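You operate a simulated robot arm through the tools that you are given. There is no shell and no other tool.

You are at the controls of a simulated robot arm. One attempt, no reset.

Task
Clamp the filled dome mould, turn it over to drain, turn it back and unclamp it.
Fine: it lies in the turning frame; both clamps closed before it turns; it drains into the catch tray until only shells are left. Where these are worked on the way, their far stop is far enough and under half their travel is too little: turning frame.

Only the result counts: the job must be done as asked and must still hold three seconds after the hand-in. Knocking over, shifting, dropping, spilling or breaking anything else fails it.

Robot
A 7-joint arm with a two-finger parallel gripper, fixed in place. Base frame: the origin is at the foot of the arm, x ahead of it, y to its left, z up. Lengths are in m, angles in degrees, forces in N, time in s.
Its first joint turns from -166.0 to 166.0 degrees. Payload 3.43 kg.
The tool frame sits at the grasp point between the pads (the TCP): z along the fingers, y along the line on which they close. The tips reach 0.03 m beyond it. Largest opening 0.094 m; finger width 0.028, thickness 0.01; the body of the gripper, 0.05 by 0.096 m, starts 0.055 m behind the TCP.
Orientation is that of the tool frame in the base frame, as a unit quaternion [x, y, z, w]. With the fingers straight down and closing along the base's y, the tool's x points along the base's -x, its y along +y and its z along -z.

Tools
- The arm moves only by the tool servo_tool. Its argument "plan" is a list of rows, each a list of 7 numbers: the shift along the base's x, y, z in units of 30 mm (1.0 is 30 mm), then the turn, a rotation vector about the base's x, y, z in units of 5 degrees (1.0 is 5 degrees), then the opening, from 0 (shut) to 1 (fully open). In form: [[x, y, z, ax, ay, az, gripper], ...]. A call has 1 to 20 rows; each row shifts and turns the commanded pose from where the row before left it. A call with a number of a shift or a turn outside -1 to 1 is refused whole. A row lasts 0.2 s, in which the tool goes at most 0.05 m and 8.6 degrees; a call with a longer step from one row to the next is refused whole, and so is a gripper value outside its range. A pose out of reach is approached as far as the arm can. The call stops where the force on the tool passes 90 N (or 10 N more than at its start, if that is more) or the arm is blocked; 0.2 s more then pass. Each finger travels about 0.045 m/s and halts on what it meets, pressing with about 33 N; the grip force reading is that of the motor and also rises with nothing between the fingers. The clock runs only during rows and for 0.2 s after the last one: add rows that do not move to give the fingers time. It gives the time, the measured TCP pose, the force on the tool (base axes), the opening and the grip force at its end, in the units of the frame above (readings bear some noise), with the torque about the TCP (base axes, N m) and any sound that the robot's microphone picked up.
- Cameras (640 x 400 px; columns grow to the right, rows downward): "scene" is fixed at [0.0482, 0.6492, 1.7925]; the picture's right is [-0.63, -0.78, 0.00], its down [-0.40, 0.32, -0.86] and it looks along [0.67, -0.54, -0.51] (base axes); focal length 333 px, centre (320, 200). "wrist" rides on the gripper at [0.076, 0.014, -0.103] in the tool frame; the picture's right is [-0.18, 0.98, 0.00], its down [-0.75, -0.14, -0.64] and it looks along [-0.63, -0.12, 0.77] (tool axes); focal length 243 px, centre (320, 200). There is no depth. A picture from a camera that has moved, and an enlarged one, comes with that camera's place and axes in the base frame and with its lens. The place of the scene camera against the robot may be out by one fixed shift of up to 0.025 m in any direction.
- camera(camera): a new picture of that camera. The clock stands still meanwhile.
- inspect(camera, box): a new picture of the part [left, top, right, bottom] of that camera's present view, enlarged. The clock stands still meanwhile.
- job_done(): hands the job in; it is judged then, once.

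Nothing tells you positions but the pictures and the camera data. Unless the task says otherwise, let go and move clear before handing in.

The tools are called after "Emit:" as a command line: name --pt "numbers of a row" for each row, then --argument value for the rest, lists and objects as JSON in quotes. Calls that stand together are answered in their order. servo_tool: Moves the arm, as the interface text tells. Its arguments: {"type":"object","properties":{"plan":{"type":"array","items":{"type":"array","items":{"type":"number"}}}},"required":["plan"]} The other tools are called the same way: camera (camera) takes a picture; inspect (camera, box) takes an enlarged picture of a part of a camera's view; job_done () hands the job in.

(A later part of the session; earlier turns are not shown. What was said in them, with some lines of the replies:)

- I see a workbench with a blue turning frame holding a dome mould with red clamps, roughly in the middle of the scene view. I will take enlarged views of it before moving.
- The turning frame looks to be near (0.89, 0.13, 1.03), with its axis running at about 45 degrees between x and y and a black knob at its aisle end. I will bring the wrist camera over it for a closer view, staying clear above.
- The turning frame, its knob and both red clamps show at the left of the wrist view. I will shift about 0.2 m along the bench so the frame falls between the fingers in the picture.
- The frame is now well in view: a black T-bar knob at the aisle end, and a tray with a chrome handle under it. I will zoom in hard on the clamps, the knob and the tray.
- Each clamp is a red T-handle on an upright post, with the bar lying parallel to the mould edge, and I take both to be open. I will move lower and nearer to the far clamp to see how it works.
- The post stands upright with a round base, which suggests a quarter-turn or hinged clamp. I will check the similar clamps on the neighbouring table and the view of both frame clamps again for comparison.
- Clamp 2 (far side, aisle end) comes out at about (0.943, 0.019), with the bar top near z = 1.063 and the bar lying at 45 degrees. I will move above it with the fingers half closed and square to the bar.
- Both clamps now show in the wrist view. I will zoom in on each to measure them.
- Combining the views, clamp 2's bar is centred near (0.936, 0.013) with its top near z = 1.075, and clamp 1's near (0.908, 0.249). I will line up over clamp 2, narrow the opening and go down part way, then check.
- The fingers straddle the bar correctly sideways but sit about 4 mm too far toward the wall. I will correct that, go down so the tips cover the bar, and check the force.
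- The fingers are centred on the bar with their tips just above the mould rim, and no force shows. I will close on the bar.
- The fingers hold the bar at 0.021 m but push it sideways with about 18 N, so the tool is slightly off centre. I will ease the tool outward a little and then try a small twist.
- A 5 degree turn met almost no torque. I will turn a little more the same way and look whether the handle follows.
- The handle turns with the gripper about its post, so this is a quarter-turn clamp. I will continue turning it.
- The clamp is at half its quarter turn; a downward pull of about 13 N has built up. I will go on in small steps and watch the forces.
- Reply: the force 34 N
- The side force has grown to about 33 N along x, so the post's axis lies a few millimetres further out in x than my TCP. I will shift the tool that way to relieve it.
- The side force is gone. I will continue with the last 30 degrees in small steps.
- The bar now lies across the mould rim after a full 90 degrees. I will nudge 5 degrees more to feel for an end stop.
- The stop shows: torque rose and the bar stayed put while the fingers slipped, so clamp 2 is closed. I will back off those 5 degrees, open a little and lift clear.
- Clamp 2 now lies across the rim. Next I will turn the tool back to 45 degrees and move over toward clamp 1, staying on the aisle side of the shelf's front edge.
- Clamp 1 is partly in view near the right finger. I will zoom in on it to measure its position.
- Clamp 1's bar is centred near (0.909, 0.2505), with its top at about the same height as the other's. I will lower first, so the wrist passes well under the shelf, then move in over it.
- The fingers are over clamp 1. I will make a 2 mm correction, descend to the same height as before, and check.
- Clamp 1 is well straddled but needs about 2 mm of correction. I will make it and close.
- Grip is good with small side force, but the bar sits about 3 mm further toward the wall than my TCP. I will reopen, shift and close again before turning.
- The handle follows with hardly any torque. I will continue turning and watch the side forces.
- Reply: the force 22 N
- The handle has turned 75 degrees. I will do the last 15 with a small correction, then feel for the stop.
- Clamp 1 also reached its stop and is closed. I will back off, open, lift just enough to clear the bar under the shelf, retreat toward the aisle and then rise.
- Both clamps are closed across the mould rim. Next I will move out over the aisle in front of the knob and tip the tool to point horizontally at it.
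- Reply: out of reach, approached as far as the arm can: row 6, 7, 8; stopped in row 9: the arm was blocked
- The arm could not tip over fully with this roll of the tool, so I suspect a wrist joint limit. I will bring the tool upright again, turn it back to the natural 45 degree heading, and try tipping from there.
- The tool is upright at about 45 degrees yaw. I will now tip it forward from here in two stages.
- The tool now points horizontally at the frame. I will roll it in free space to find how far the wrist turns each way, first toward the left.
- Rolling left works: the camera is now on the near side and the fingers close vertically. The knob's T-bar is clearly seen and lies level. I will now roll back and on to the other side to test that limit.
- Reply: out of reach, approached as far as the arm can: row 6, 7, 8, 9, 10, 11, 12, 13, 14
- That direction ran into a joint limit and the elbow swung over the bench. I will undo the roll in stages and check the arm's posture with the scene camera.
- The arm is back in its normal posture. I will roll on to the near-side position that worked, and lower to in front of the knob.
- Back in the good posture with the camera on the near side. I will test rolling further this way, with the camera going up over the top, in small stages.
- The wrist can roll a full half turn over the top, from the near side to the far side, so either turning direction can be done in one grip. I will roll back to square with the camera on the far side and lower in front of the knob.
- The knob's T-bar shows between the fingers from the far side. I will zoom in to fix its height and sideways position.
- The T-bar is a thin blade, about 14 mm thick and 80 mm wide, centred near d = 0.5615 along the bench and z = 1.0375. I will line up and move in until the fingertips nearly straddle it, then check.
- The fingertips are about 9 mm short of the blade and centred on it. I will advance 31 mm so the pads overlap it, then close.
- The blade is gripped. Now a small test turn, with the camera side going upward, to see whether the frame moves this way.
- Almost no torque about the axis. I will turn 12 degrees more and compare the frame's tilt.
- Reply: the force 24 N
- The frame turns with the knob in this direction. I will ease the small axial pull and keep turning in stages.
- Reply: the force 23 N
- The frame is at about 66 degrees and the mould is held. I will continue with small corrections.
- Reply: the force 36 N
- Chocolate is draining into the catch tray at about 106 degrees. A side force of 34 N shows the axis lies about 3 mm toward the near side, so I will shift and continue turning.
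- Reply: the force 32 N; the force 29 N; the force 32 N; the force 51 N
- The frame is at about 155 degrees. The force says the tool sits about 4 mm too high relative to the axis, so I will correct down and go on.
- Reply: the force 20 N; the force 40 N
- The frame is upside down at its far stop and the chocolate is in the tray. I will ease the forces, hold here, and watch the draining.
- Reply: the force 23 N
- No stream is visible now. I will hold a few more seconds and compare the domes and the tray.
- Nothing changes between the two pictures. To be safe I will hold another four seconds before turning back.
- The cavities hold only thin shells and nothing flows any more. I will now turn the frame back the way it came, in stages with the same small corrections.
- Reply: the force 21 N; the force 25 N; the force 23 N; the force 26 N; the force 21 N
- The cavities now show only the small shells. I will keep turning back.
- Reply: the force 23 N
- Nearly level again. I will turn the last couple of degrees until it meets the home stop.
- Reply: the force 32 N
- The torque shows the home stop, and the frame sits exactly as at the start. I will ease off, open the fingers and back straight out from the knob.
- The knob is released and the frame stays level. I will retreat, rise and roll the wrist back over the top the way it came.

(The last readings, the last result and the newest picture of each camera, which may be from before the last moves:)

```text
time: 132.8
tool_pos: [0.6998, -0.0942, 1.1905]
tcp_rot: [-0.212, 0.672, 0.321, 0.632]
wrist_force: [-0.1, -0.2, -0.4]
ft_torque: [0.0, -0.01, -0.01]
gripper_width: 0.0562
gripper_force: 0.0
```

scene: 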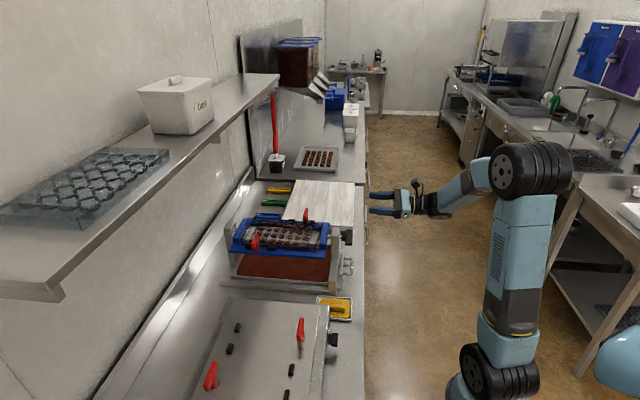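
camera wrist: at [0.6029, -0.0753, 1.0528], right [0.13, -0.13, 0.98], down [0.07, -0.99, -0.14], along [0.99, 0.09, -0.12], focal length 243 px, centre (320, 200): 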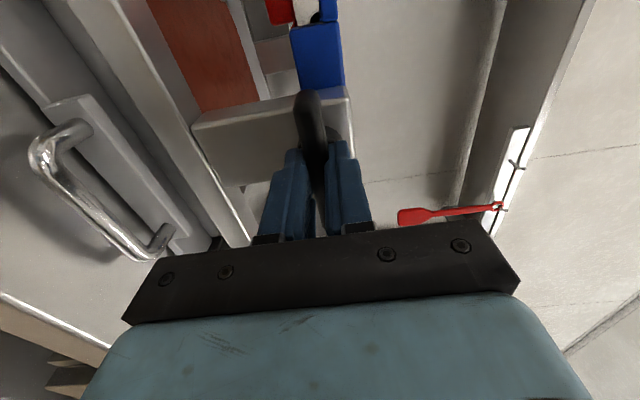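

Nearly at the camera-down roll. I will finish that and tip the tool back to pointing straight down.

Emit:
servo_tool --pt "0 0 0 -0.66 -0.66 0 0.6" --pt "0 0 0 -0.66 -0.66 0 0.6" --pt "0 0 0 -0.8 0.8 0 0.6" --pt "0 0 0 -0.8 0.8 0 0.6" --pt "0 0 0 -0.8 0.8 0 0.6" --pt "0 0 0 -0.8 0.8 0 0.6" --pt "0 0 0 -0.8 0.8 0 0.6" --pt "0 0 0 -0.8 0.8 0 0.6" --pt "0 0 0 -0.8 0.8 0 0.6" --pt "0 0 0 -0.8 0.8 0 0.6" --pt "0 0 0 -0.8 0.8 0 0.6" --pt "0 0 0 -0.8 0.8 0 0.6" --pt "0 0 0 -0.8 0.8 0 0.6" --pt "0 0 0 -0.8 0.8 0 0.6" --pt "0 0 0 -0.8 0.8 0 0.6" --pt "0 0 0 -0.8 0.8 0 0.6" --pt "0 0 0 -0.8 0.8 0 0.6" --pt "0 0 0 -0.75 0.75 0 0.6" --pt "0 0 0 0 0 0 0.6"

Emit:
camera --camera "scene"

```text
time: 136.8
tool_pos: [0.7003, -0.0945, 1.1913]
tcp_rot: [-0.381, 0.925, -0.002, 0.003]
wrist_force: [-0.2, -0.3, 0.2]
ft_torque: [-0.01, 0.03, 0.0]
gripper_width: 0.0563
gripper_force: 0.1
```

```text
taken
```

scene: 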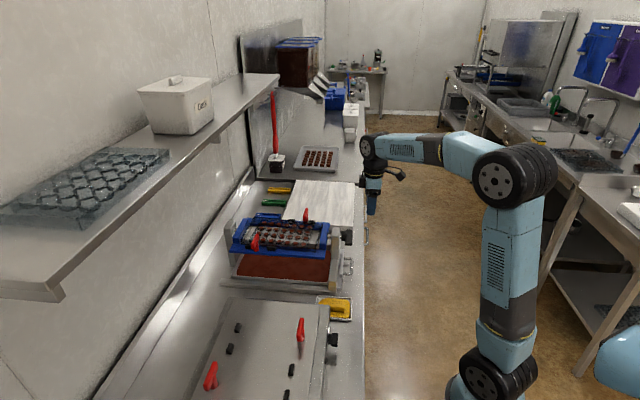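

The tool points down again at about 45 degrees. Now to unclamp: I will move over clamp 2 while turning to 135 degrees, the orientation in which I left it.

Emit:
servo_tool --pt "0.44 0.1935 -0.05 0 0 1 0.5" --pt "0.44 0.1935 -0.05 0 0 1 0.4" --pt "0.44 0.1935 -0.05 0 0 1 0.33" --pt "0.44 0.1935 -0.05 0 0 1 0.33" --pt "0.44 0.1935 -0.05 0 0 1 0.33" --pt "0.44 0.1935 -0.05 0 0 1 0.33" --pt "0.44 0.1935 -0.05 0 0 1 0.33" --pt "0.44 0.1935 -0.05 0 0 1 0.33" --pt "0.44 0.1935 -0.05 0 0 1 0.33" --pt "0.44 0.1935 -0.05 0 0 1 0.33" --pt "0.44 0.1935 -0.05 0 0 1 0.33" --pt "0.44 0.1935 -0.05 0 0 1 0.33" --pt "0.44 0.1935 -0.05 0 0 1 0.33" --pt "0.44 0.1935 -0.05 0 0 1 0.33" --pt "0.44 0.1935 -0.05 0 0 1 0.33" --pt "0.44 0.1935 -0.05 0 0 1 0.33" --pt "0.44 0.1935 -0.05 0 0 1 0.33" --pt "0.44 0.1935 -0.05 0 0 1 0.33" --pt "0 0 0 0 0 0 0.33"

Emit:
camera --camera "wrist"

Emit:
inspect --camera "wrist" --box '[240, 60, 400, 220]'

Emit:
inspect --camera "scene" --box '[215, 150, 375, 280]'

```text
time: 140.8
tool_pos: [0.939, 0.007, 1.164]
tcp_rot: [0.924, -0.383, -0.001, -0.004]
wrist_force: [-0.6, 0.4, 0.4]
ft_torque: [0.0, 0.01, -0.02]
gripper_width: 0.0312
gripper_force: 0.1
```

```text
taken
camera wrist: at [0.9814, -0.0551, 1.2663], right [-0.83, -0.56, 0.0], down [-0.43, 0.63, 0.65], along [-0.36, 0.54, -0.76], focal length 243 px, centre (320, 200)
```

wrist: 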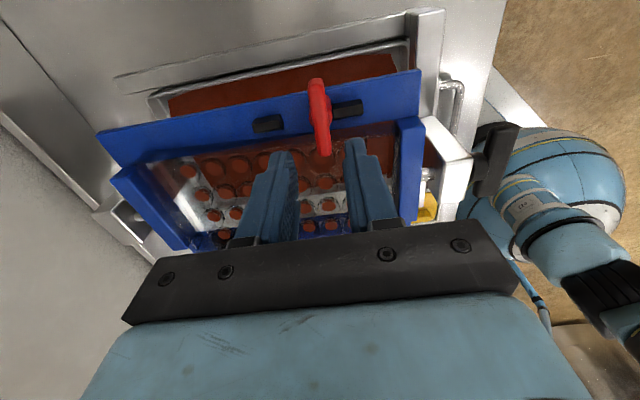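

```text
2.50 times, centred on (320, 140) of wrist
camera zoom: at [0.9814, -0.0551, 1.2663], right [-0.83, -0.56, 0.0], down [-0.43, 0.63, 0.65], along [-0.36, 0.54, -0.76], focal length 606 px, centre (320, 350)
```

zoom: 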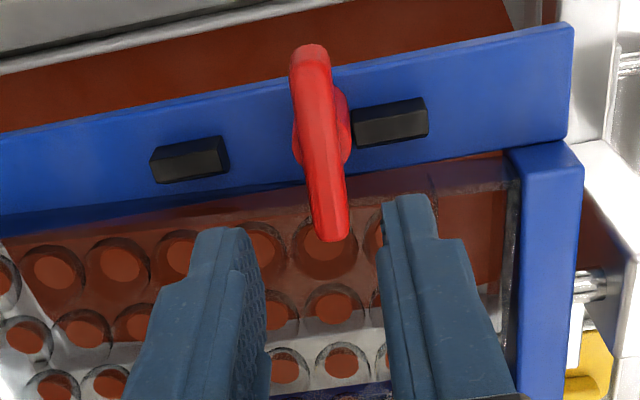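

```text
3.08 times, centred on (295, 215) of scene
camera zoom: at [0.0482, 0.6492, 1.7925], right [-0.63, -0.78, 0.0], down [-0.4, 0.32, -0.86], along [0.67, -0.54, -0.51], focal length 1025 px, centre (397, 154)
```

zoom: 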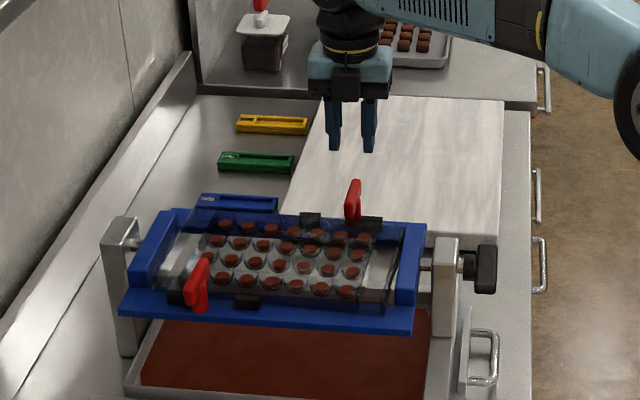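

The tool is above clamp 2, aligned across its bar. I will correct by 2 to 3 mm, take out a half-degree tilt, and go down part way to check.

Emit:
servo_tool --pt "-0.03 0.08 -0.4 -0.09 0 0 0.36" --pt "0 0 -0.5 0 0 0 0.36" --pt "0 0 -0.5 0 0 0 0.36" --pt "0 0 0 0 0 0 0.36"

Emit:
inspect --camera "wrist" --box '[240, 60, 400, 220]'

Emit:
inspect --camera "scene" --box '[270, 180, 350, 240]'

```text
time: 141.8
tool_pos: [0.9356, 0.0105, 1.1206]
tcp_rot: [0.923, -0.384, 0.0, 0.0]
wrist_force: [-0.3, 0.5, -0.3]
ft_torque: [0.01, -0.02, -0.02]
gripper_width: 0.034
gripper_force: 0.1
```

```text
2.50 times, centred on (320, 140) of wrist
camera zoom: at [0.9798, -0.0517, 1.2233], right [-0.83, -0.56, 0.0], down [-0.43, 0.63, 0.64], along [-0.36, 0.53, -0.77], focal length 606 px, centre (320, 350)
```

zoom: 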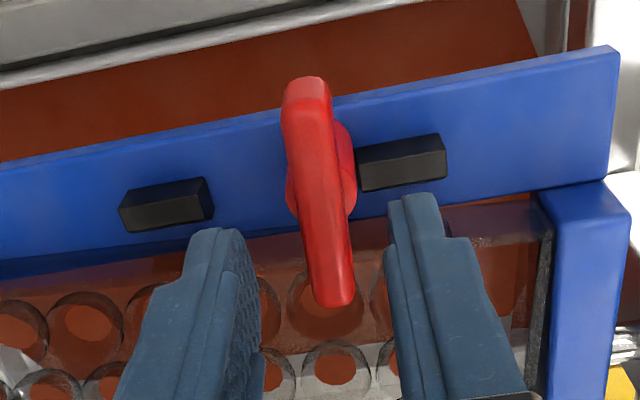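

```text
6.67 times, centred on (310, 210) of scene
camera zoom: at [0.0482, 0.6492, 1.7925], right [-0.63, -0.78, 0.0], down [-0.4, 0.32, -0.86], along [0.67, -0.54, -0.51], focal length 2220 px, centre (387, 133)
```

zoom: 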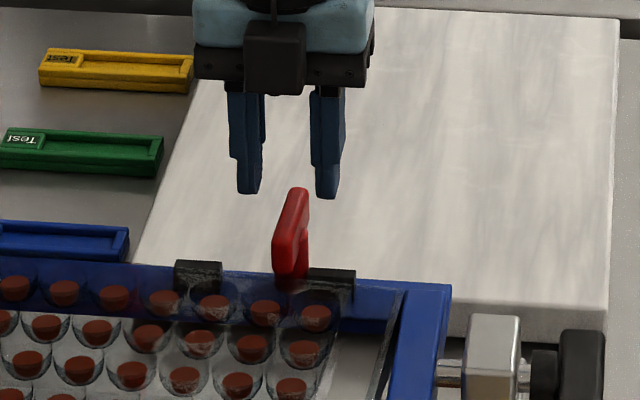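

The fingers straddle the bar properly. I will descend to the gripping height and close.

Emit:
servo_tool --pt "0.02 -0.01 -0.4 0 0 0 0.33" --pt "0 0 -0.4 0 0 0 0.33" --pt "0 0 -0.35 0 0 0 0.33" --pt "0 0 0 0 0 0 0.33"

Emit:
inspect --camera "wrist" --box '[240, 60, 400, 220]'

```text
time: 142.8
tool_pos: [0.937, 0.0117, 1.0877]
tcp_rot: [0.924, -0.383, 0.0, 0.0]
wrist_force: [0.4, 0.2, 0.3]
ft_torque: [0.04, -0.01, 0.0]
gripper_width: 0.0312
gripper_force: 0.1
```

```text
2.50 times, centred on (320, 140) of wrist
camera zoom: at [0.9805, -0.0515, 1.1909], right [-0.83, -0.56, 0.0], down [-0.43, 0.63, 0.64], along [-0.36, 0.53, -0.77], focal length 606 px, centre (320, 350)
```

zoom: 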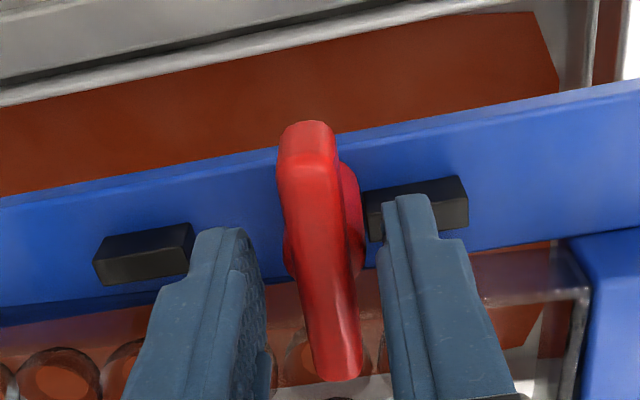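

Emit:
servo_tool --pt "0.03 -0.04 0 0 0 0 0.33" --pt "0 0 0 0 0 0 0.1" --pt "0 0 0 0 0 0 0" --pt "0 0 0 0 0 0 0" --pt "0 0 0 0 0 0 0"

```text
time: 144.0
tool_pos: [0.9379, 0.0105, 1.0892]
tcp_rot: [0.923, -0.385, 0.001, 0.0]
wrist_force: [-13.2, -7.5, -4.7]
ft_torque: [-0.43, 0.04, 0.03]
gripper_width: 0.0202
gripper_force: 44.6
```

Gripped. I will ease the side force and turn the handle back, in the opposite sense to closing.

Emit:
servo_tool --pt "-0.03 -0.03 0 0 0 -1 0" --pt "0 0 0 0 0 -1 0" --pt "0 0 0 0 0 -1 0" --pt "0 0 0 0 0 0 0"

Emit:
servo_tool --pt "0 0 0 0 0 -1 0" --pt "0 0 0 0 0 -1 0" --pt "0 0 0 0 0 -1 0" --pt "0 0 0 0 0 0 0"

Emit:
inspect --camera "wrist" --box '[240, 60, 400, 220]'

```text
time: 145.0
tool_pos: [0.938, 0.0098, 1.0895]
tcp_rot: [0.865, -0.502, 0.002, -0.001]
wrist_force: [0.4, -7.4, 14.6]
ft_torque: [0.71, 0.55, 0.02]
gripper_width: 0.0203
gripper_force: 44.8
```

```text
time: 146.0
tool_pos: [0.936, 0.0098, 1.0874]
tcp_rot: [0.792, -0.61, 0.002, 0.0]
wrist_force: [2.2, -9.1, 23.4]
ft_torque: [-0.04, 0.04, -0.02]
gripper_width: 0.0203
gripper_force: 45.4
```

```text
2.50 times, centred on (320, 140) of wrist
camera zoom: at [0.9418, -0.0666, 1.1912], right [-1.0, -0.07, 0.0], down [-0.06, 0.77, 0.64], along [-0.04, 0.64, -0.77], focal length 606 px, centre (320, 350)
```

zoom: 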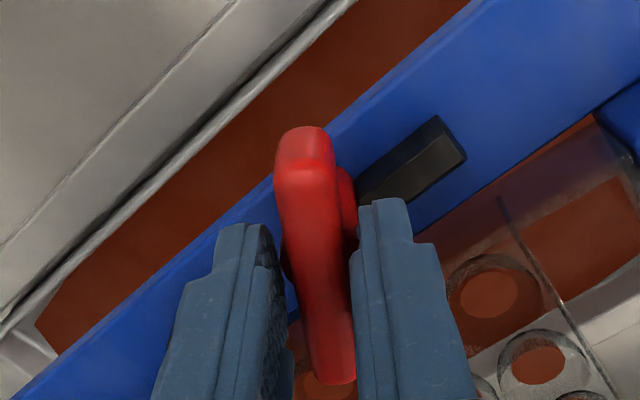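

Emit:
servo_tool --pt "0 -0.02 0.05 0 0 -1 0" --pt "0 0 0 0 0 -1 0" --pt "0 0 0 0 0 -1 0" --pt "0 0 0 0 0 0 0"

Emit:
servo_tool --pt "0 0 0 0 0 -1 0" --pt "0 0 0 0 0 -1 0" --pt "0 0 0 0 0 -1 0" --pt "0 0 0 0 0 0 0"

```text
time: 147.0
tool_pos: [0.9366, 0.0097, 1.0888]
tcp_rot: [-0.707, 0.708, 0.001, -0.001]
wrist_force: [-17.8, 0.5, 4.7]
ft_torque: [0.5, 0.39, 0.03]
gripper_width: 0.0206
gripper_force: 45.0
```

```text
time: 148.0
tool_pos: [0.9366, 0.0091, 1.0875]
tcp_rot: [-0.608, 0.794, 0.0, -0.001]
wrist_force: [-42.5, 4.9, -14.0]
ft_torque: [-0.46, 1.19, 0.09]
gripper_width: 0.0205
gripper_force: 45.2
```

Emit:
servo_tool --pt "-0.09 0.025 -0.02 0 0 0 0" --pt "0 0 0 0 0 0 0"

Emit:
servo_tool --pt "0 0 0 0 0 -1 0" --pt "0 0 0 0 0 -1 0" --pt "0 0 0 0 0 -1 0" --pt "0 0 0 0 0 0 0"

Emit:
servo_tool --pt "0 0 0 0 0 -1 0" --pt "0 0 0 0 0 -1 0" --pt "0 0 0 0 0 -1 0" --pt "0 0 0 0 0 0 0"

Emit:
inspect --camera "wrist" --box '[240, 60, 400, 220]'

```text
time: 148.6
tool_pos: [0.9349, 0.0098, 1.0894]
tcp_rot: [-0.608, 0.794, -0.002, 0.001]
wrist_force: [-8.8, 1.5, -5.9]
ft_torque: [-0.76, 0.43, 0.04]
gripper_width: 0.0203
gripper_force: 45.0
```

```text
time: 149.6
tool_pos: [0.9342, 0.0107, 1.0885]
tcp_rot: [-0.498, 0.867, 0.0, 0.0]
wrist_force: [0.6, 1.1, 5.9]
ft_torque: [0.83, -0.14, -0.01]
gripper_width: 0.0206
gripper_force: 45.1
```

```text
time: 150.6
tool_pos: [0.9354, 0.009, 1.0878]
tcp_rot: [-0.382, 0.924, -0.001, -0.001]
wrist_force: [3.7, 7.9, 4.8]
ft_torque: [0.55, -0.29, 0.14]
gripper_width: 0.0206
gripper_force: 44.8
```

```text
2.50 times, centred on (320, 140) of wrist
camera zoom: at [0.8705, -0.0327, 1.1911], right [-0.56, 0.83, 0.0], down [0.63, 0.43, 0.64], along [0.53, 0.36, -0.77], focal length 606 px, centre (320, 350)
```

zoom: 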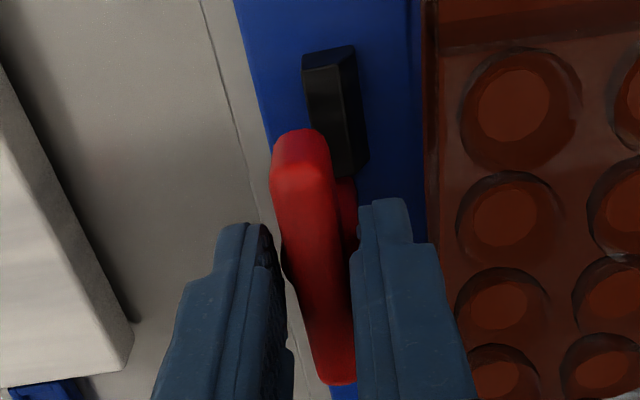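

The handle is back along the rim and the torque rises slightly, as at its open stop. I will nudge two degrees to confirm, ease back, open and lift.

Emit:
servo_tool --pt "0 0 0 0 0 -0.6 0" --pt "0 0 0 0 0 0 0"

Emit:
servo_tool --pt "0 0 0 0 0 0.4 0" --pt "0 0 0 0 0 0 0.28" --pt "0 0 0 0 0 0 0.28" --pt "0 0 0 0 0 0 0.28" --pt "0 0 0.4 0 0 0 0.28" --pt "0 0 0.8 0 0 0 0.3" --pt "0 0 1 0 0 0 0.33" --pt "0 0 0.4 0 0 0 0.33" --pt "0 0 0 0 0 0 0.33"

Emit:
camera --camera "wrist"

Emit:
inspect --camera "scene" --box '[215, 180, 359, 280]'

```text
time: 151.2
tool_pos: [0.933, 0.009, 1.0883]
tcp_rot: [-0.358, 0.934, -0.001, -0.001]
wrist_force: [-2.3, 6.8, 1.7]
ft_torque: [0.15, 0.2, 0.18]
gripper_width: 0.0207
gripper_force: 44.6
```

```text
time: 153.2
tool_pos: [0.9321, 0.0087, 1.1699]
tcp_rot: [-0.374, 0.927, 0.001, -0.001]
wrist_force: [-1.0, 0.1, 0.5]
ft_torque: [0.01, -0.01, 0.01]
gripper_width: 0.0311
gripper_force: 0.0
```

```text
taken
camera wrist: at [0.8684, -0.0321, 1.2715], right [-0.55, 0.84, 0.0], down [0.64, 0.42, 0.64], along [0.54, 0.35, -0.77], focal length 243 px, centre (320, 200)
```

wrist: 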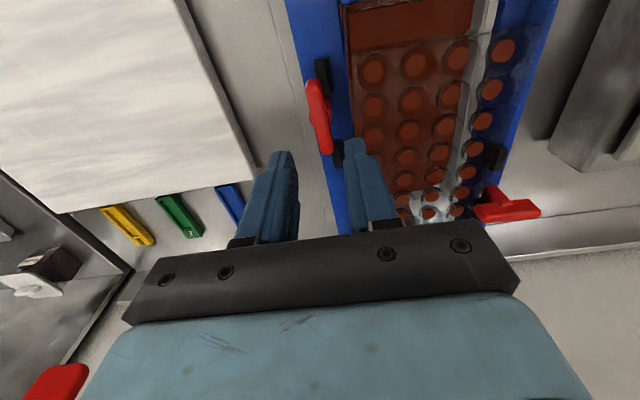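

```text
4.00 times, centred on (287, 230) of scene
camera zoom: at [0.0482, 0.6492, 1.7925], right [-0.63, -0.78, 0.0], down [-0.4, 0.32, -0.86], along [0.67, -0.54, -0.51], focal length 1332 px, centre (452, 80)
```

zoom: 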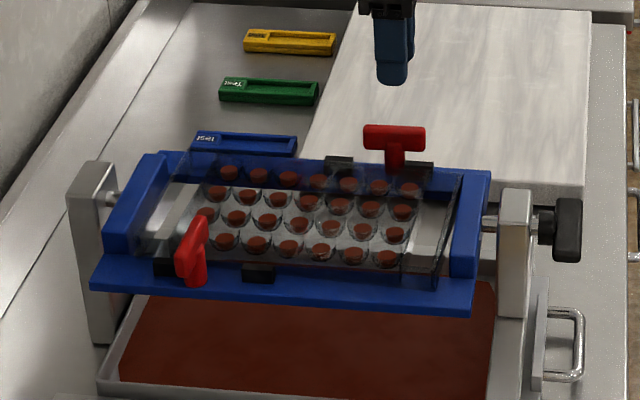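

Clamp 2 is open again and the mould has stayed in place. I will move to clamp 1 the same way as before, turning to 135 degrees on the aisle side of the shelf.

Emit:
servo_tool --pt "-0.188 0.274 0 0 0 0.958 0.36" --pt "-0.188 0.274 0 0 0 0.958 0.36" --pt "-0.188 0.274 0 0 0 0.958 0.36" --pt "-0.188 0.274 0 0 0 0.958 0.36" --pt "-0.188 0.274 0 0 0 0.958 0.36" --pt "-0.188 0.274 0 0 0 0.958 0.36" --pt "-0.188 0.274 0 0 0 0.958 0.36" --pt "-0.188 0.274 0 0 0 0.958 0.36" --pt "-0.188 0.274 0 0 0 0.958 0.36" --pt "-0.188 0.274 0 0 0 0.958 0.36" --pt "-0.188 0.274 0 0 0 0.958 0.36" --pt "-0.188 0.274 0 0 0 0.958 0.36" --pt "-0.188 0.274 0 0 0 0.958 0.36" --pt "-0.188 0.274 0 0 0 0.958 0.36" --pt "-0.188 0.274 0 0 0 0.958 0.36" --pt "-0.188 0.274 0 0 0 0.958 0.36" --pt "-0.188 0.274 0 0 0 0.958 0.36" --pt "-0.188 0.274 0 0 0 0.958 0.36" --pt "-0.188 0.274 0 0 0 0.958 0.36" --pt "0 0 0 0 0 0 0.36"

Emit:
camera --camera "wrist"

Emit:
camera --camera "scene"

```text
time: 157.4
tool_pos: [0.8279, 0.1639, 1.1648]
tcp_rot: [0.924, -0.383, 0.0, 0.0]
wrist_force: [0.2, 0.1, 0.0]
ft_torque: [0.0, -0.02, 0.02]
gripper_width: 0.034
gripper_force: 0.1
```

```text
taken
camera wrist: at [0.8712, 0.1016, 1.268], right [-0.83, -0.56, 0.0], down [-0.43, 0.63, 0.64], along [-0.36, 0.53, -0.77], focal length 243 px, centre (320, 200)
```

wrist: 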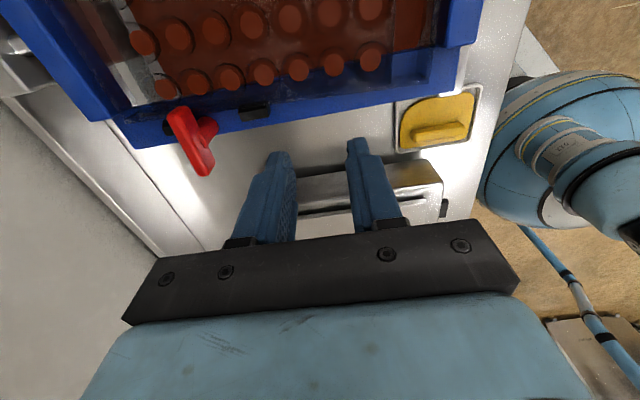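

```text
taken
```

scene: 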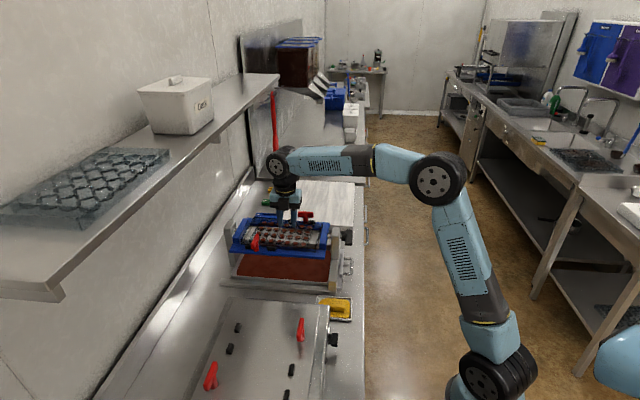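

Emit:
servo_tool --pt "0 0 -0.75 0 0 0 0.36" --pt "0 0 -0.75 0 0 0 0.36" --pt "0.5 0.52 0 0 0 0 0.36" --pt "0.6 0.62 0 0 0 0 0.36" --pt "0.6 0.62 0 0 0 0 0.36" --pt "0.6 0.62 0 0 0 0 0.36" --pt "0.44 0.45 0 0 0 0 0.36" --pt "0 0 0 0 0 0 0.36"

Emit:
inspect --camera "wrist" --box '[240, 60, 400, 220]'

Emit:
inspect --camera "scene" --box '[225, 200, 305, 260]'

```text
time: 159.2
tool_pos: [0.9121, 0.2532, 1.1222]
tcp_rot: [0.924, -0.383, 0.0, 0.0]
wrist_force: [0.1, -0.3, -0.6]
ft_torque: [0.0, 0.01, 0.0]
gripper_width: 0.034
gripper_force: 0.0
```

```text
2.50 times, centred on (320, 140) of wrist
camera zoom: at [0.9546, 0.1886, 1.2243], right [-0.83, -0.56, 0.0], down [-0.43, 0.63, 0.64], along [-0.36, 0.53, -0.77], focal length 606 px, centre (320, 350)
```

zoom: 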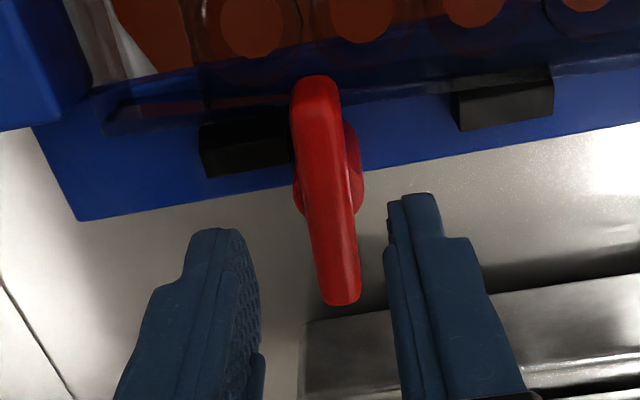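

```text
6.67 times, centred on (265, 230) of scene
camera zoom: at [0.0482, 0.6492, 1.7925], right [-0.63, -0.78, 0.0], down [-0.4, 0.32, -0.86], along [0.67, -0.54, -0.51], focal length 2220 px, centre (687, 0)
```

zoom: 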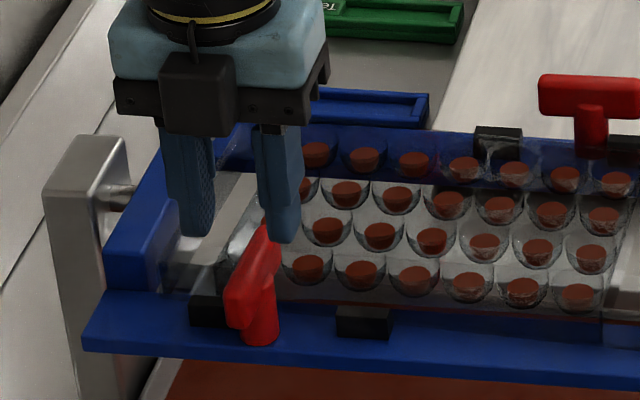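

The bar sits about 3 to 4 mm to the aisle side of centre. I will correct and descend to grip height.

Emit:
servo_tool --pt "-0.06 -0.11 0 0 0 0 0.33" --pt "0 0 -0.4 0 0 0 0.33" --pt "0 0 -0.4 0 0 0 0.33" --pt "0 0 -0.37 0 0 0 0.33" --pt "0 0 0 0 0 0 0.33"

Emit:
inspect --camera "wrist" --box '[240, 60, 400, 220]'

```text
time: 160.4
tool_pos: [0.9084, 0.2475, 1.0868]
tcp_rot: [0.924, -0.383, 0.0, 0.0]
wrist_force: [0.1, 0.2, -1.0]
ft_torque: [-0.06, 0.0, 0.01]
gripper_width: 0.0309
gripper_force: 0.2
```

```text
2.50 times, centred on (320, 140) of wrist
camera zoom: at [0.9511, 0.184, 1.19], right [-0.83, -0.56, 0.0], down [-0.43, 0.63, 0.64], along [-0.36, 0.53, -0.77], focal length 606 px, centre (320, 350)
```

zoom: 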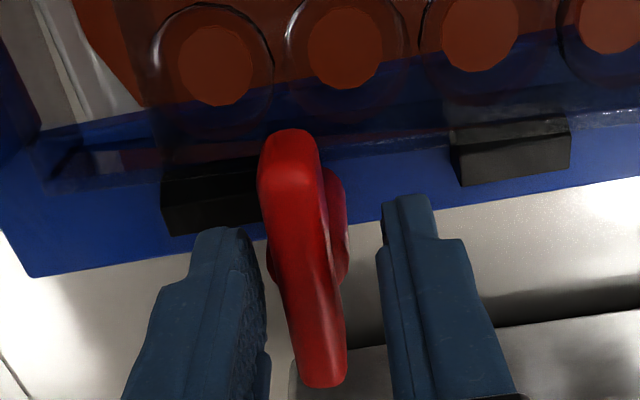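

Emit:
servo_tool --pt "0.05 0.05 0 0 0 0 0.33" --pt "0 0 0 0 0 0 0.1" --pt "0 0 0 0 0 0 0" --pt "0 0 0 0 0 0 0" --pt "0 0 0 0 0 0 0"

Emit:
inspect --camera "wrist" --box '[240, 60, 400, 220]'

```text
time: 161.6
tool_pos: [0.9097, 0.2483, 1.0855]
tcp_rot: [0.924, -0.383, 0.0, 0.0]
wrist_force: [13.3, 9.3, 2.1]
ft_torque: [0.05, -0.43, -0.01]
gripper_width: 0.0205
gripper_force: 45.1
```

```text
2.50 times, centred on (320, 140) of wrist
camera zoom: at [0.9535, 0.1864, 1.1884], right [-0.83, -0.56, 0.0], down [-0.43, 0.63, 0.64], along [-0.36, 0.53, -0.77], focal length 606 px, centre (320, 350)
```

zoom: 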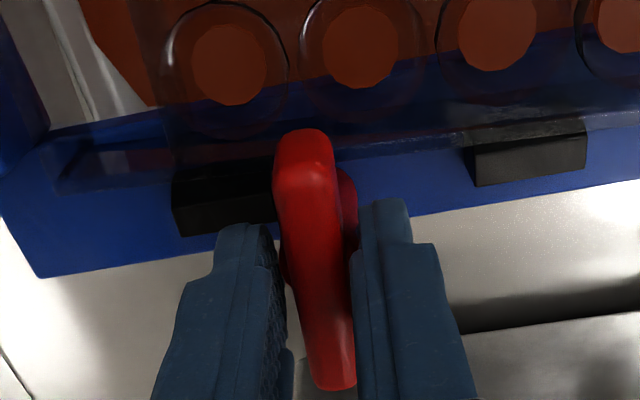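

Gripped. I will ease the side force and turn clamp 1 back open in stages.

Emit:
servo_tool --pt "0.03 0.03 0 0 0 -1 0" --pt "0 0 0 0 0 -1 0" --pt "0 0 0 0 0 -1 0" --pt "0 0 0 0 0 0 0"

Emit:
servo_tool --pt "0 0 0 0 0 -1 0" --pt "0 0 0 0 0 -1 0" --pt "0 0 0 0 0 -1 0" --pt "0 0 0 0 0 0 0"

```text
time: 162.6
tool_pos: [0.9098, 0.2492, 1.0867]
tcp_rot: [0.865, -0.502, 0.0, 0.0]
wrist_force: [-12.4, -5.1, -2.6]
ft_torque: [0.11, 0.39, 0.03]
gripper_width: 0.0207
gripper_force: 45.3
```

```text
time: 163.6
tool_pos: [0.9101, 0.2487, 1.0857]
tcp_rot: [0.792, -0.61, 0.001, 0.001]
wrist_force: [-31.1, -9.6, -13.5]
ft_torque: [0.6, 0.96, 0.08]
gripper_width: 0.0204
gripper_force: 44.8
```

Emit:
servo_tool --pt "-0.075 -0.02 -0.02 0 0 0 0" --pt "0 0 0 0 0 -1 0" --pt "0 0 0 0 0 -1 0" --pt "0 0 0 0 0 0 0"

Emit:
servo_tool --pt "0 0 0 0 0 -1 0" --pt "0 0 0 0 0 -1 0" --pt "0 0 0 0 0 -1 0" --pt "0 0 0 0 0 0 0"

Emit:
inspect --camera "wrist" --box '[240, 60, 400, 220]'

```text
time: 164.6
tool_pos: [0.9102, 0.2478, 1.0867]
tcp_rot: [0.736, -0.677, 0.001, -0.001]
wrist_force: [3.3, 1.9, -7.8]
ft_torque: [-0.51, -0.02, 0.0]
gripper_width: 0.0208
gripper_force: 45.0
```

```text
time: 165.6
tool_pos: [0.9098, 0.2481, 1.0864]
tcp_rot: [-0.641, 0.767, -0.002, -0.001]
wrist_force: [10.9, 0.3, 1.8]
ft_torque: [-0.55, -0.15, -0.05]
gripper_width: 0.0208
gripper_force: 44.7
```

```text
2.50 times, centred on (320, 140) of wrist
camera zoom: at [0.8812, 0.1778, 1.1885], right [-0.93, 0.36, 0.0], down [0.27, 0.72, 0.64], along [0.23, 0.6, -0.77], focal length 606 px, centre (320, 350)
```

zoom: 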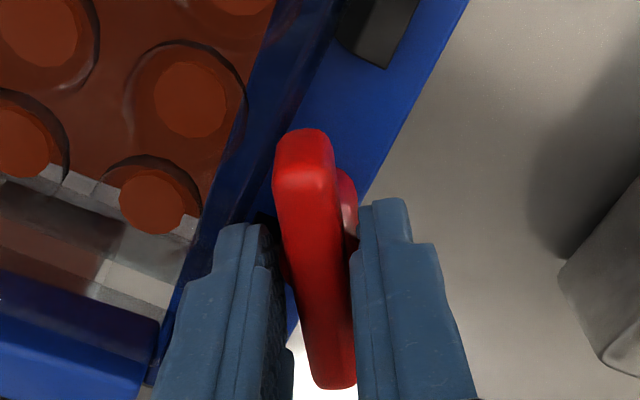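

Emit:
servo_tool --pt "0.02 0 0 0 0 -1 0" --pt "0 0 0 0 0 -1 0" --pt "0 0 0 0 0 -1 0" --pt "0 0 0 0 0 0 0"

Emit:
servo_tool --pt "0 0 0 0 0 -1 0" --pt "0 0 0 0 0 -1 0" --pt "0 0 0 0 0 -1 0" --pt "0 0 0 0 0 0 0"

Emit:
servo_tool --pt "0 0 0 0 0 -1 0" --pt "0 0 0 0 0 -0.5 0" --pt "0 0 0 0 0 0 0"

Emit:
inspect --camera "wrist" --box '[240, 60, 400, 220]'

```text
time: 166.6
tool_pos: [0.9082, 0.2491, 1.0857]
tcp_rot: [-0.536, 0.844, 0.0, -0.001]
wrist_force: [-6.1, -0.8, -5.2]
ft_torque: [0.95, -0.21, 0.05]
gripper_width: 0.0205
gripper_force: 45.4
```

```text
time: 167.6
tool_pos: [0.9088, 0.2483, 1.0851]
tcp_rot: [-0.422, 0.907, 0.0, 0.0]
wrist_force: [-11.9, 6.2, 3.6]
ft_torque: [-0.52, 1.09, 0.01]
gripper_width: 0.0202
gripper_force: 44.7
```

```text
time: 168.4
tool_pos: [0.9087, 0.2495, 1.087]
tcp_rot: [-0.361, 0.933, 0.0, -0.002]
wrist_force: [-17.9, 6.9, 1.5]
ft_torque: [0.45, 0.5, 0.14]
gripper_width: 0.0204
gripper_force: 44.9
```

```text
2.50 times, centred on (320, 140) of wrist
camera zoom: at [0.8429, 0.2103, 1.1886], right [-0.53, 0.85, 0.0], down [0.65, 0.4, 0.64], along [0.55, 0.34, -0.77], focal length 606 px, centre (320, 350)
```

zoom: 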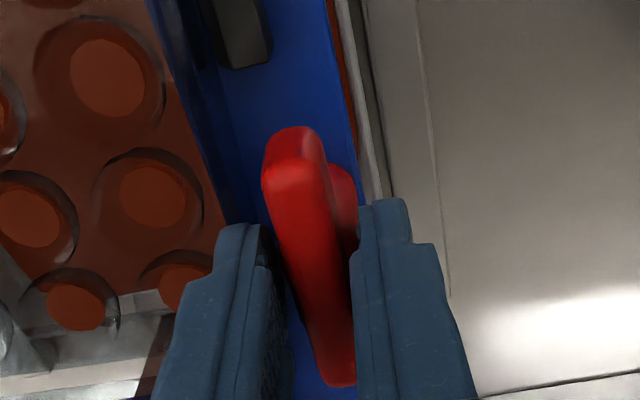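

The torque shows clamp 1's open stop. I will ease back, open, lift slightly, retreat under the shelf's edge to the aisle and rise.

Emit:
servo_tool --pt "-0.03 0.02 0 0 0 0.5 0" --pt "0 0 0 0 0 0 0.28" --pt "0 0 0 0 0 0 0.28" --pt "0 0 0 0 0 0 0.28" --pt "0 0 0.4 0 0 0 0.28" --pt "0 0 0.8 0 0 0 0.28" --pt "-0.4 -0.4 0.2 0 0 0 0.33" --pt "-0.7 -0.7 0.2 0 0 0 0.33" --pt "-0.7 -0.7 0.2 0 0 0 0.33" --pt "-0.7 -0.7 0.5 0 0 0 0.33" --pt "-0.7 -0.7 0.5 0 0 0 0.33" --pt "-0.7 -0.7 0.5 0 0 0 0.33" --pt "-0.7 -0.7 0.5 0 0 0 0.33" --pt "-0.7 -0.7 0.7 0 0 0 0.33" --pt "-0.7 -0.7 0.7 0 0 0 0.33" --pt "-0.5 -0.7 0.7 0 0 0 0.33" --pt "-0.5 -0.7 0.7 0 0 0 0.33" --pt "0 0 0 0 0 0 0.33"

Emit:
camera --camera "scene"

Emit:
inspect --camera "scene" --box '[215, 190, 359, 290]'

Emit:
camera --camera "wrist"

```text
time: 172.2
tool_pos: [0.6985, 0.0295, 1.283]
tcp_rot: [-0.381, 0.924, 0.0, -0.001]
wrist_force: [-0.2, -0.9, -0.1]
ft_torque: [0.03, 0.02, -0.01]
gripper_width: 0.031
gripper_force: 0.1
```

```text
taken
```

scene: 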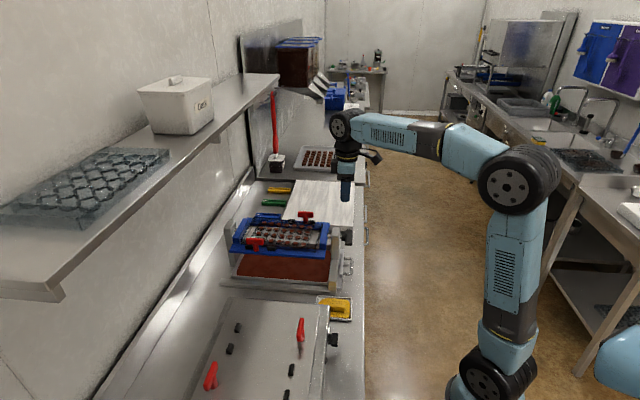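

```text
4.00 times, centred on (287, 240) of scene
camera zoom: at [0.0482, 0.6492, 1.7925], right [-0.63, -0.78, 0.0], down [-0.4, 0.32, -0.86], along [0.67, -0.54, -0.51], focal length 1332 px, centre (452, 40)
```

zoom: 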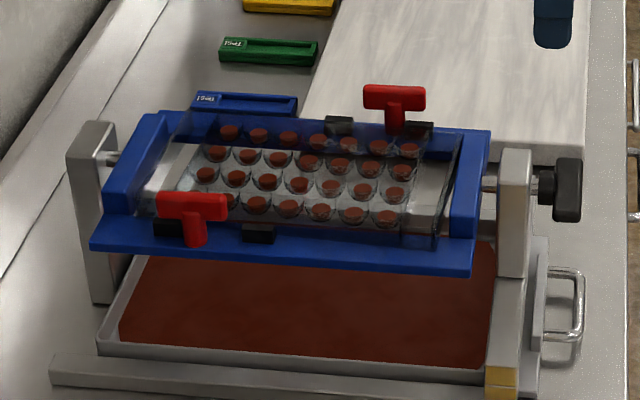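

```text
taken
camera wrist: at [0.6334, -0.013, 1.3869], right [-0.56, 0.83, 0.0], down [0.63, 0.43, 0.64], along [0.53, 0.36, -0.77], focal length 243 px, centre (320, 200)
```

wrist: 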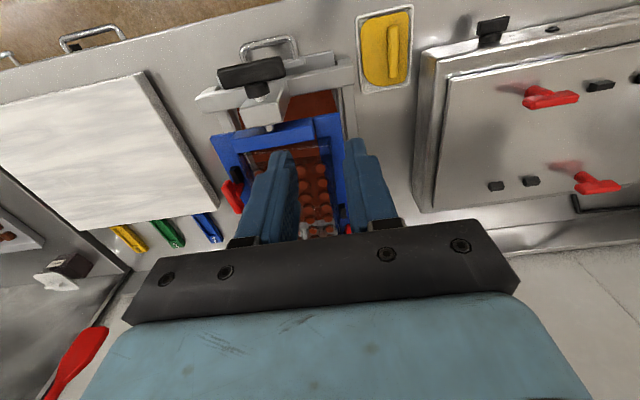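

Both clamp bars lie along the rim again, the frame is level and the chocolate is in the tray. I will compare the mould's seat with the first picture before handing in.

Emit:
inspect --camera "scene" --box '[225, 200, 345, 275]'

Emit:
inspect --camera "scene" --box '[230, 225, 294, 265]'

Emit:
inspect --camera "scene" --box '[285, 200, 333, 230]'

```text
5.33 times, centred on (285, 238) of scene
camera zoom: at [0.0482, 0.6492, 1.7925], right [-0.63, -0.78, 0.0], down [-0.4, 0.32, -0.86], along [0.67, -0.54, -0.51], focal length 1776 px, centre (507, 0)
```

zoom: 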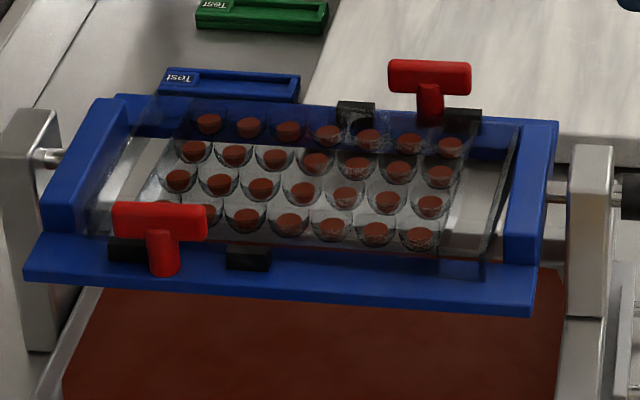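

```text
10.00 times, centred on (262, 245) of scene
camera zoom: at [0.0482, 0.6492, 1.7925], right [-0.63, -0.78, 0.0], down [-0.4, 0.32, -0.86], along [0.67, -0.54, -0.51], focal length 3330 px, centre (900, -250)
```

zoom: 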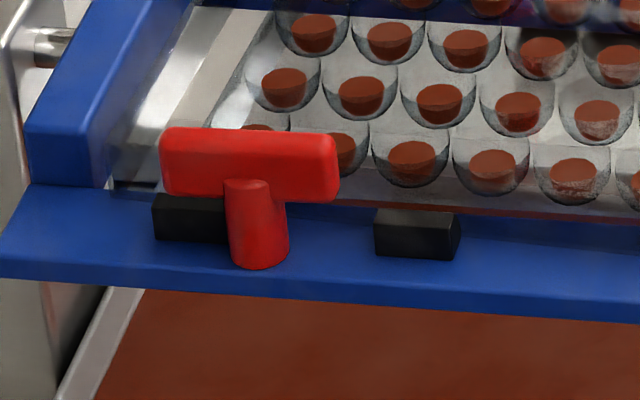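

```text
13.33 times, centred on (309, 215) of scene
camera zoom: at [0.0482, 0.6492, 1.7925], right [-0.63, -0.78, 0.0], down [-0.4, 0.32, -0.86], along [0.67, -0.54, -0.51], focal length 4440 px, centre (467, 0)
```

zoom: 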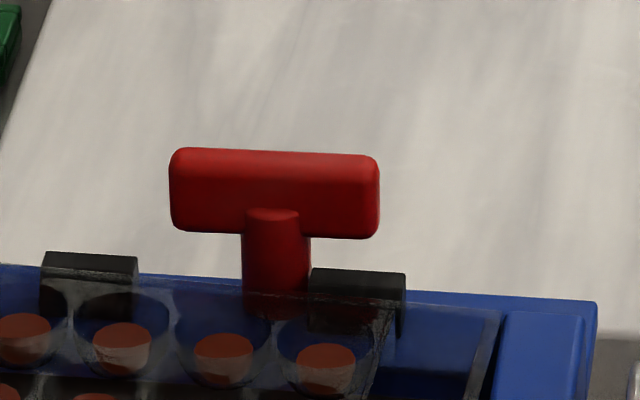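

The mould seems to have settled a few millimetres from its first seat. I will take a look from above to make sure it lies flat and between its locators.

Emit:
servo_tool --pt "0.3 -0.55 0.5 0 0 0.55 0.8" --pt "0.3 -0.55 0.5 0 0 0.55 1" --pt "0.3 -0.55 0.5 0 0 0.55 1" --pt "0.3 -0.55 0.5 0 0 0.55 1" --pt "0.3 -0.55 0.2 0 0 0 1" --pt "0.3 -0.3 0 0 0 0 1" --pt "0 0 0 0 0 0 1"

Emit:
camera --camera "wrist"

Emit:
inspect --camera "wrist" --box '[230, 60, 410, 240]'

```text
time: 173.8
tool_pos: [0.7554, -0.0633, 1.3509]
tcp_rot: [-0.469, 0.883, -0.001, -0.001]
wrist_force: [0.8, 0.4, -0.2]
ft_torque: [0.0, -0.01, -0.01]
gripper_width: 0.094
gripper_force: 0.1
```

```text
taken
camera wrist: at [0.7006, -0.1184, 1.4539], right [-0.71, 0.7, 0.0], down [0.54, 0.55, 0.64], along [0.45, 0.46, -0.77], focal length 243 px, centre (320, 200)
```

wrist: 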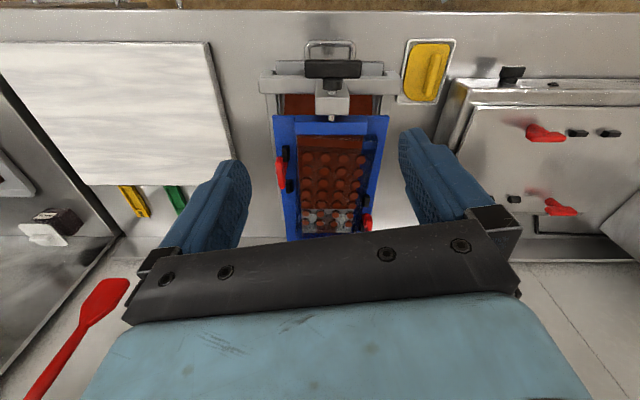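

```text
2.22 times, centred on (320, 150) of wrist
camera zoom: at [0.7006, -0.1184, 1.4539], right [-0.71, 0.7, 0.0], down [0.54, 0.55, 0.64], along [0.45, 0.46, -0.77], focal length 539 px, centre (320, 311)
```

zoom: 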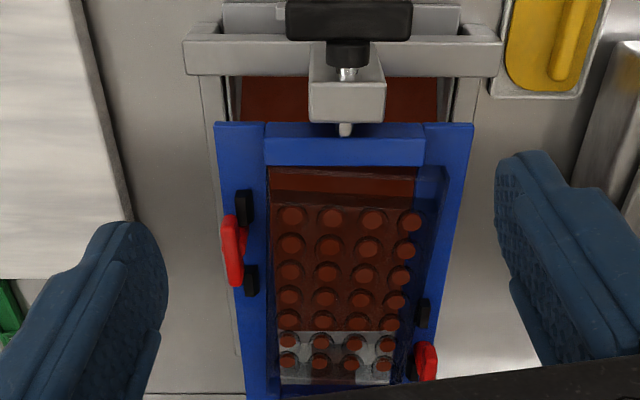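

Emit:
inspect --camera "wrist" --box '[270, 110, 390, 235]'

Emit:
inspect --camera "wrist" --box '[275, 115, 345, 175]'

Emit:
inspect --camera "wrist" --box '[325, 115, 395, 175]'

```text
3.20 times, centred on (330, 172) of wrist
camera zoom: at [0.7006, -0.1184, 1.4539], right [-0.71, 0.7, 0.0], down [0.54, 0.55, 0.64], along [0.45, 0.46, -0.77], focal length 776 px, centre (288, 288)
```

zoom: 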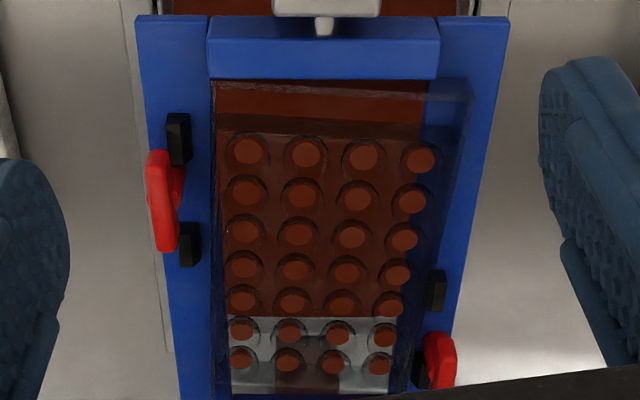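

```text
6.67 times, centred on (310, 145) of wrist
camera zoom: at [0.7006, -0.1184, 1.4539], right [-0.71, 0.7, 0.0], down [0.54, 0.55, 0.64], along [0.45, 0.46, -0.77], focal length 1618 px, centre (387, 567)
```

zoom: 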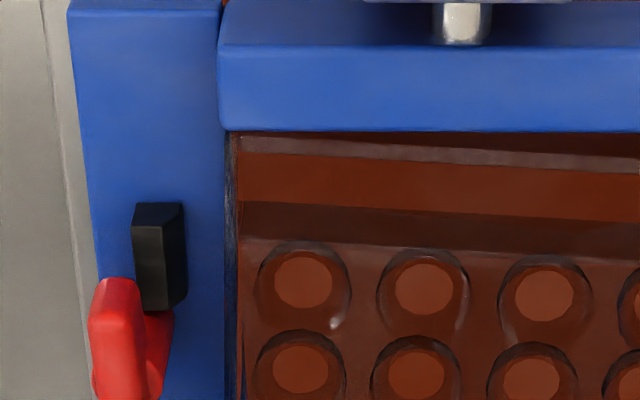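

```text
6.67 times, centred on (360, 145) of wrist
camera zoom: at [0.7006, -0.1184, 1.4539], right [-0.71, 0.7, 0.0], down [0.54, 0.55, 0.64], along [0.45, 0.46, -0.77], focal length 1618 px, centre (53, 567)
```

zoom: 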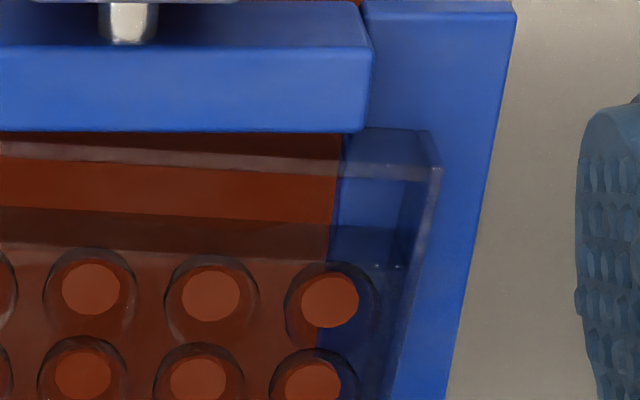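

From above, the mould lies flat on the frame's rails between its locators, turned by only 2 to 3 degrees. Only shells are left in the cavities, the chocolate is all in the tray, the frame is back at its home stop, both clamps are open and the arm is clear, so I am handing in.

Emit:
job_done

```text
The job is handed in.
```

I clamped the mould, turned it over to drain, turned it back and unclamped it. I've handed the job in, but I got no verdict back.

- **Clamps:** both were turned a full 90 degrees to their closed stops before the frame moved. Both are now back at their open stops.
- **Turning frame:** I turned it about 180 degrees to its far stop and held it there for about 9 seconds, until nothing more ran out. It is now back at its home stop, level as at the start.
- **Draining:** the chocolate went into the catch tray. I saw none anywhere else, and only shells are left in the cavities.
- **Mould position:** it shifted while being turned. It lies flat in the frame between its locators, but is turned 2 to 3 degrees and sits a few millimetres off its first position. I left it there rather than risk nudging it.

The gripper is open and clear above the frame. Nothing else on the bench looked moved.
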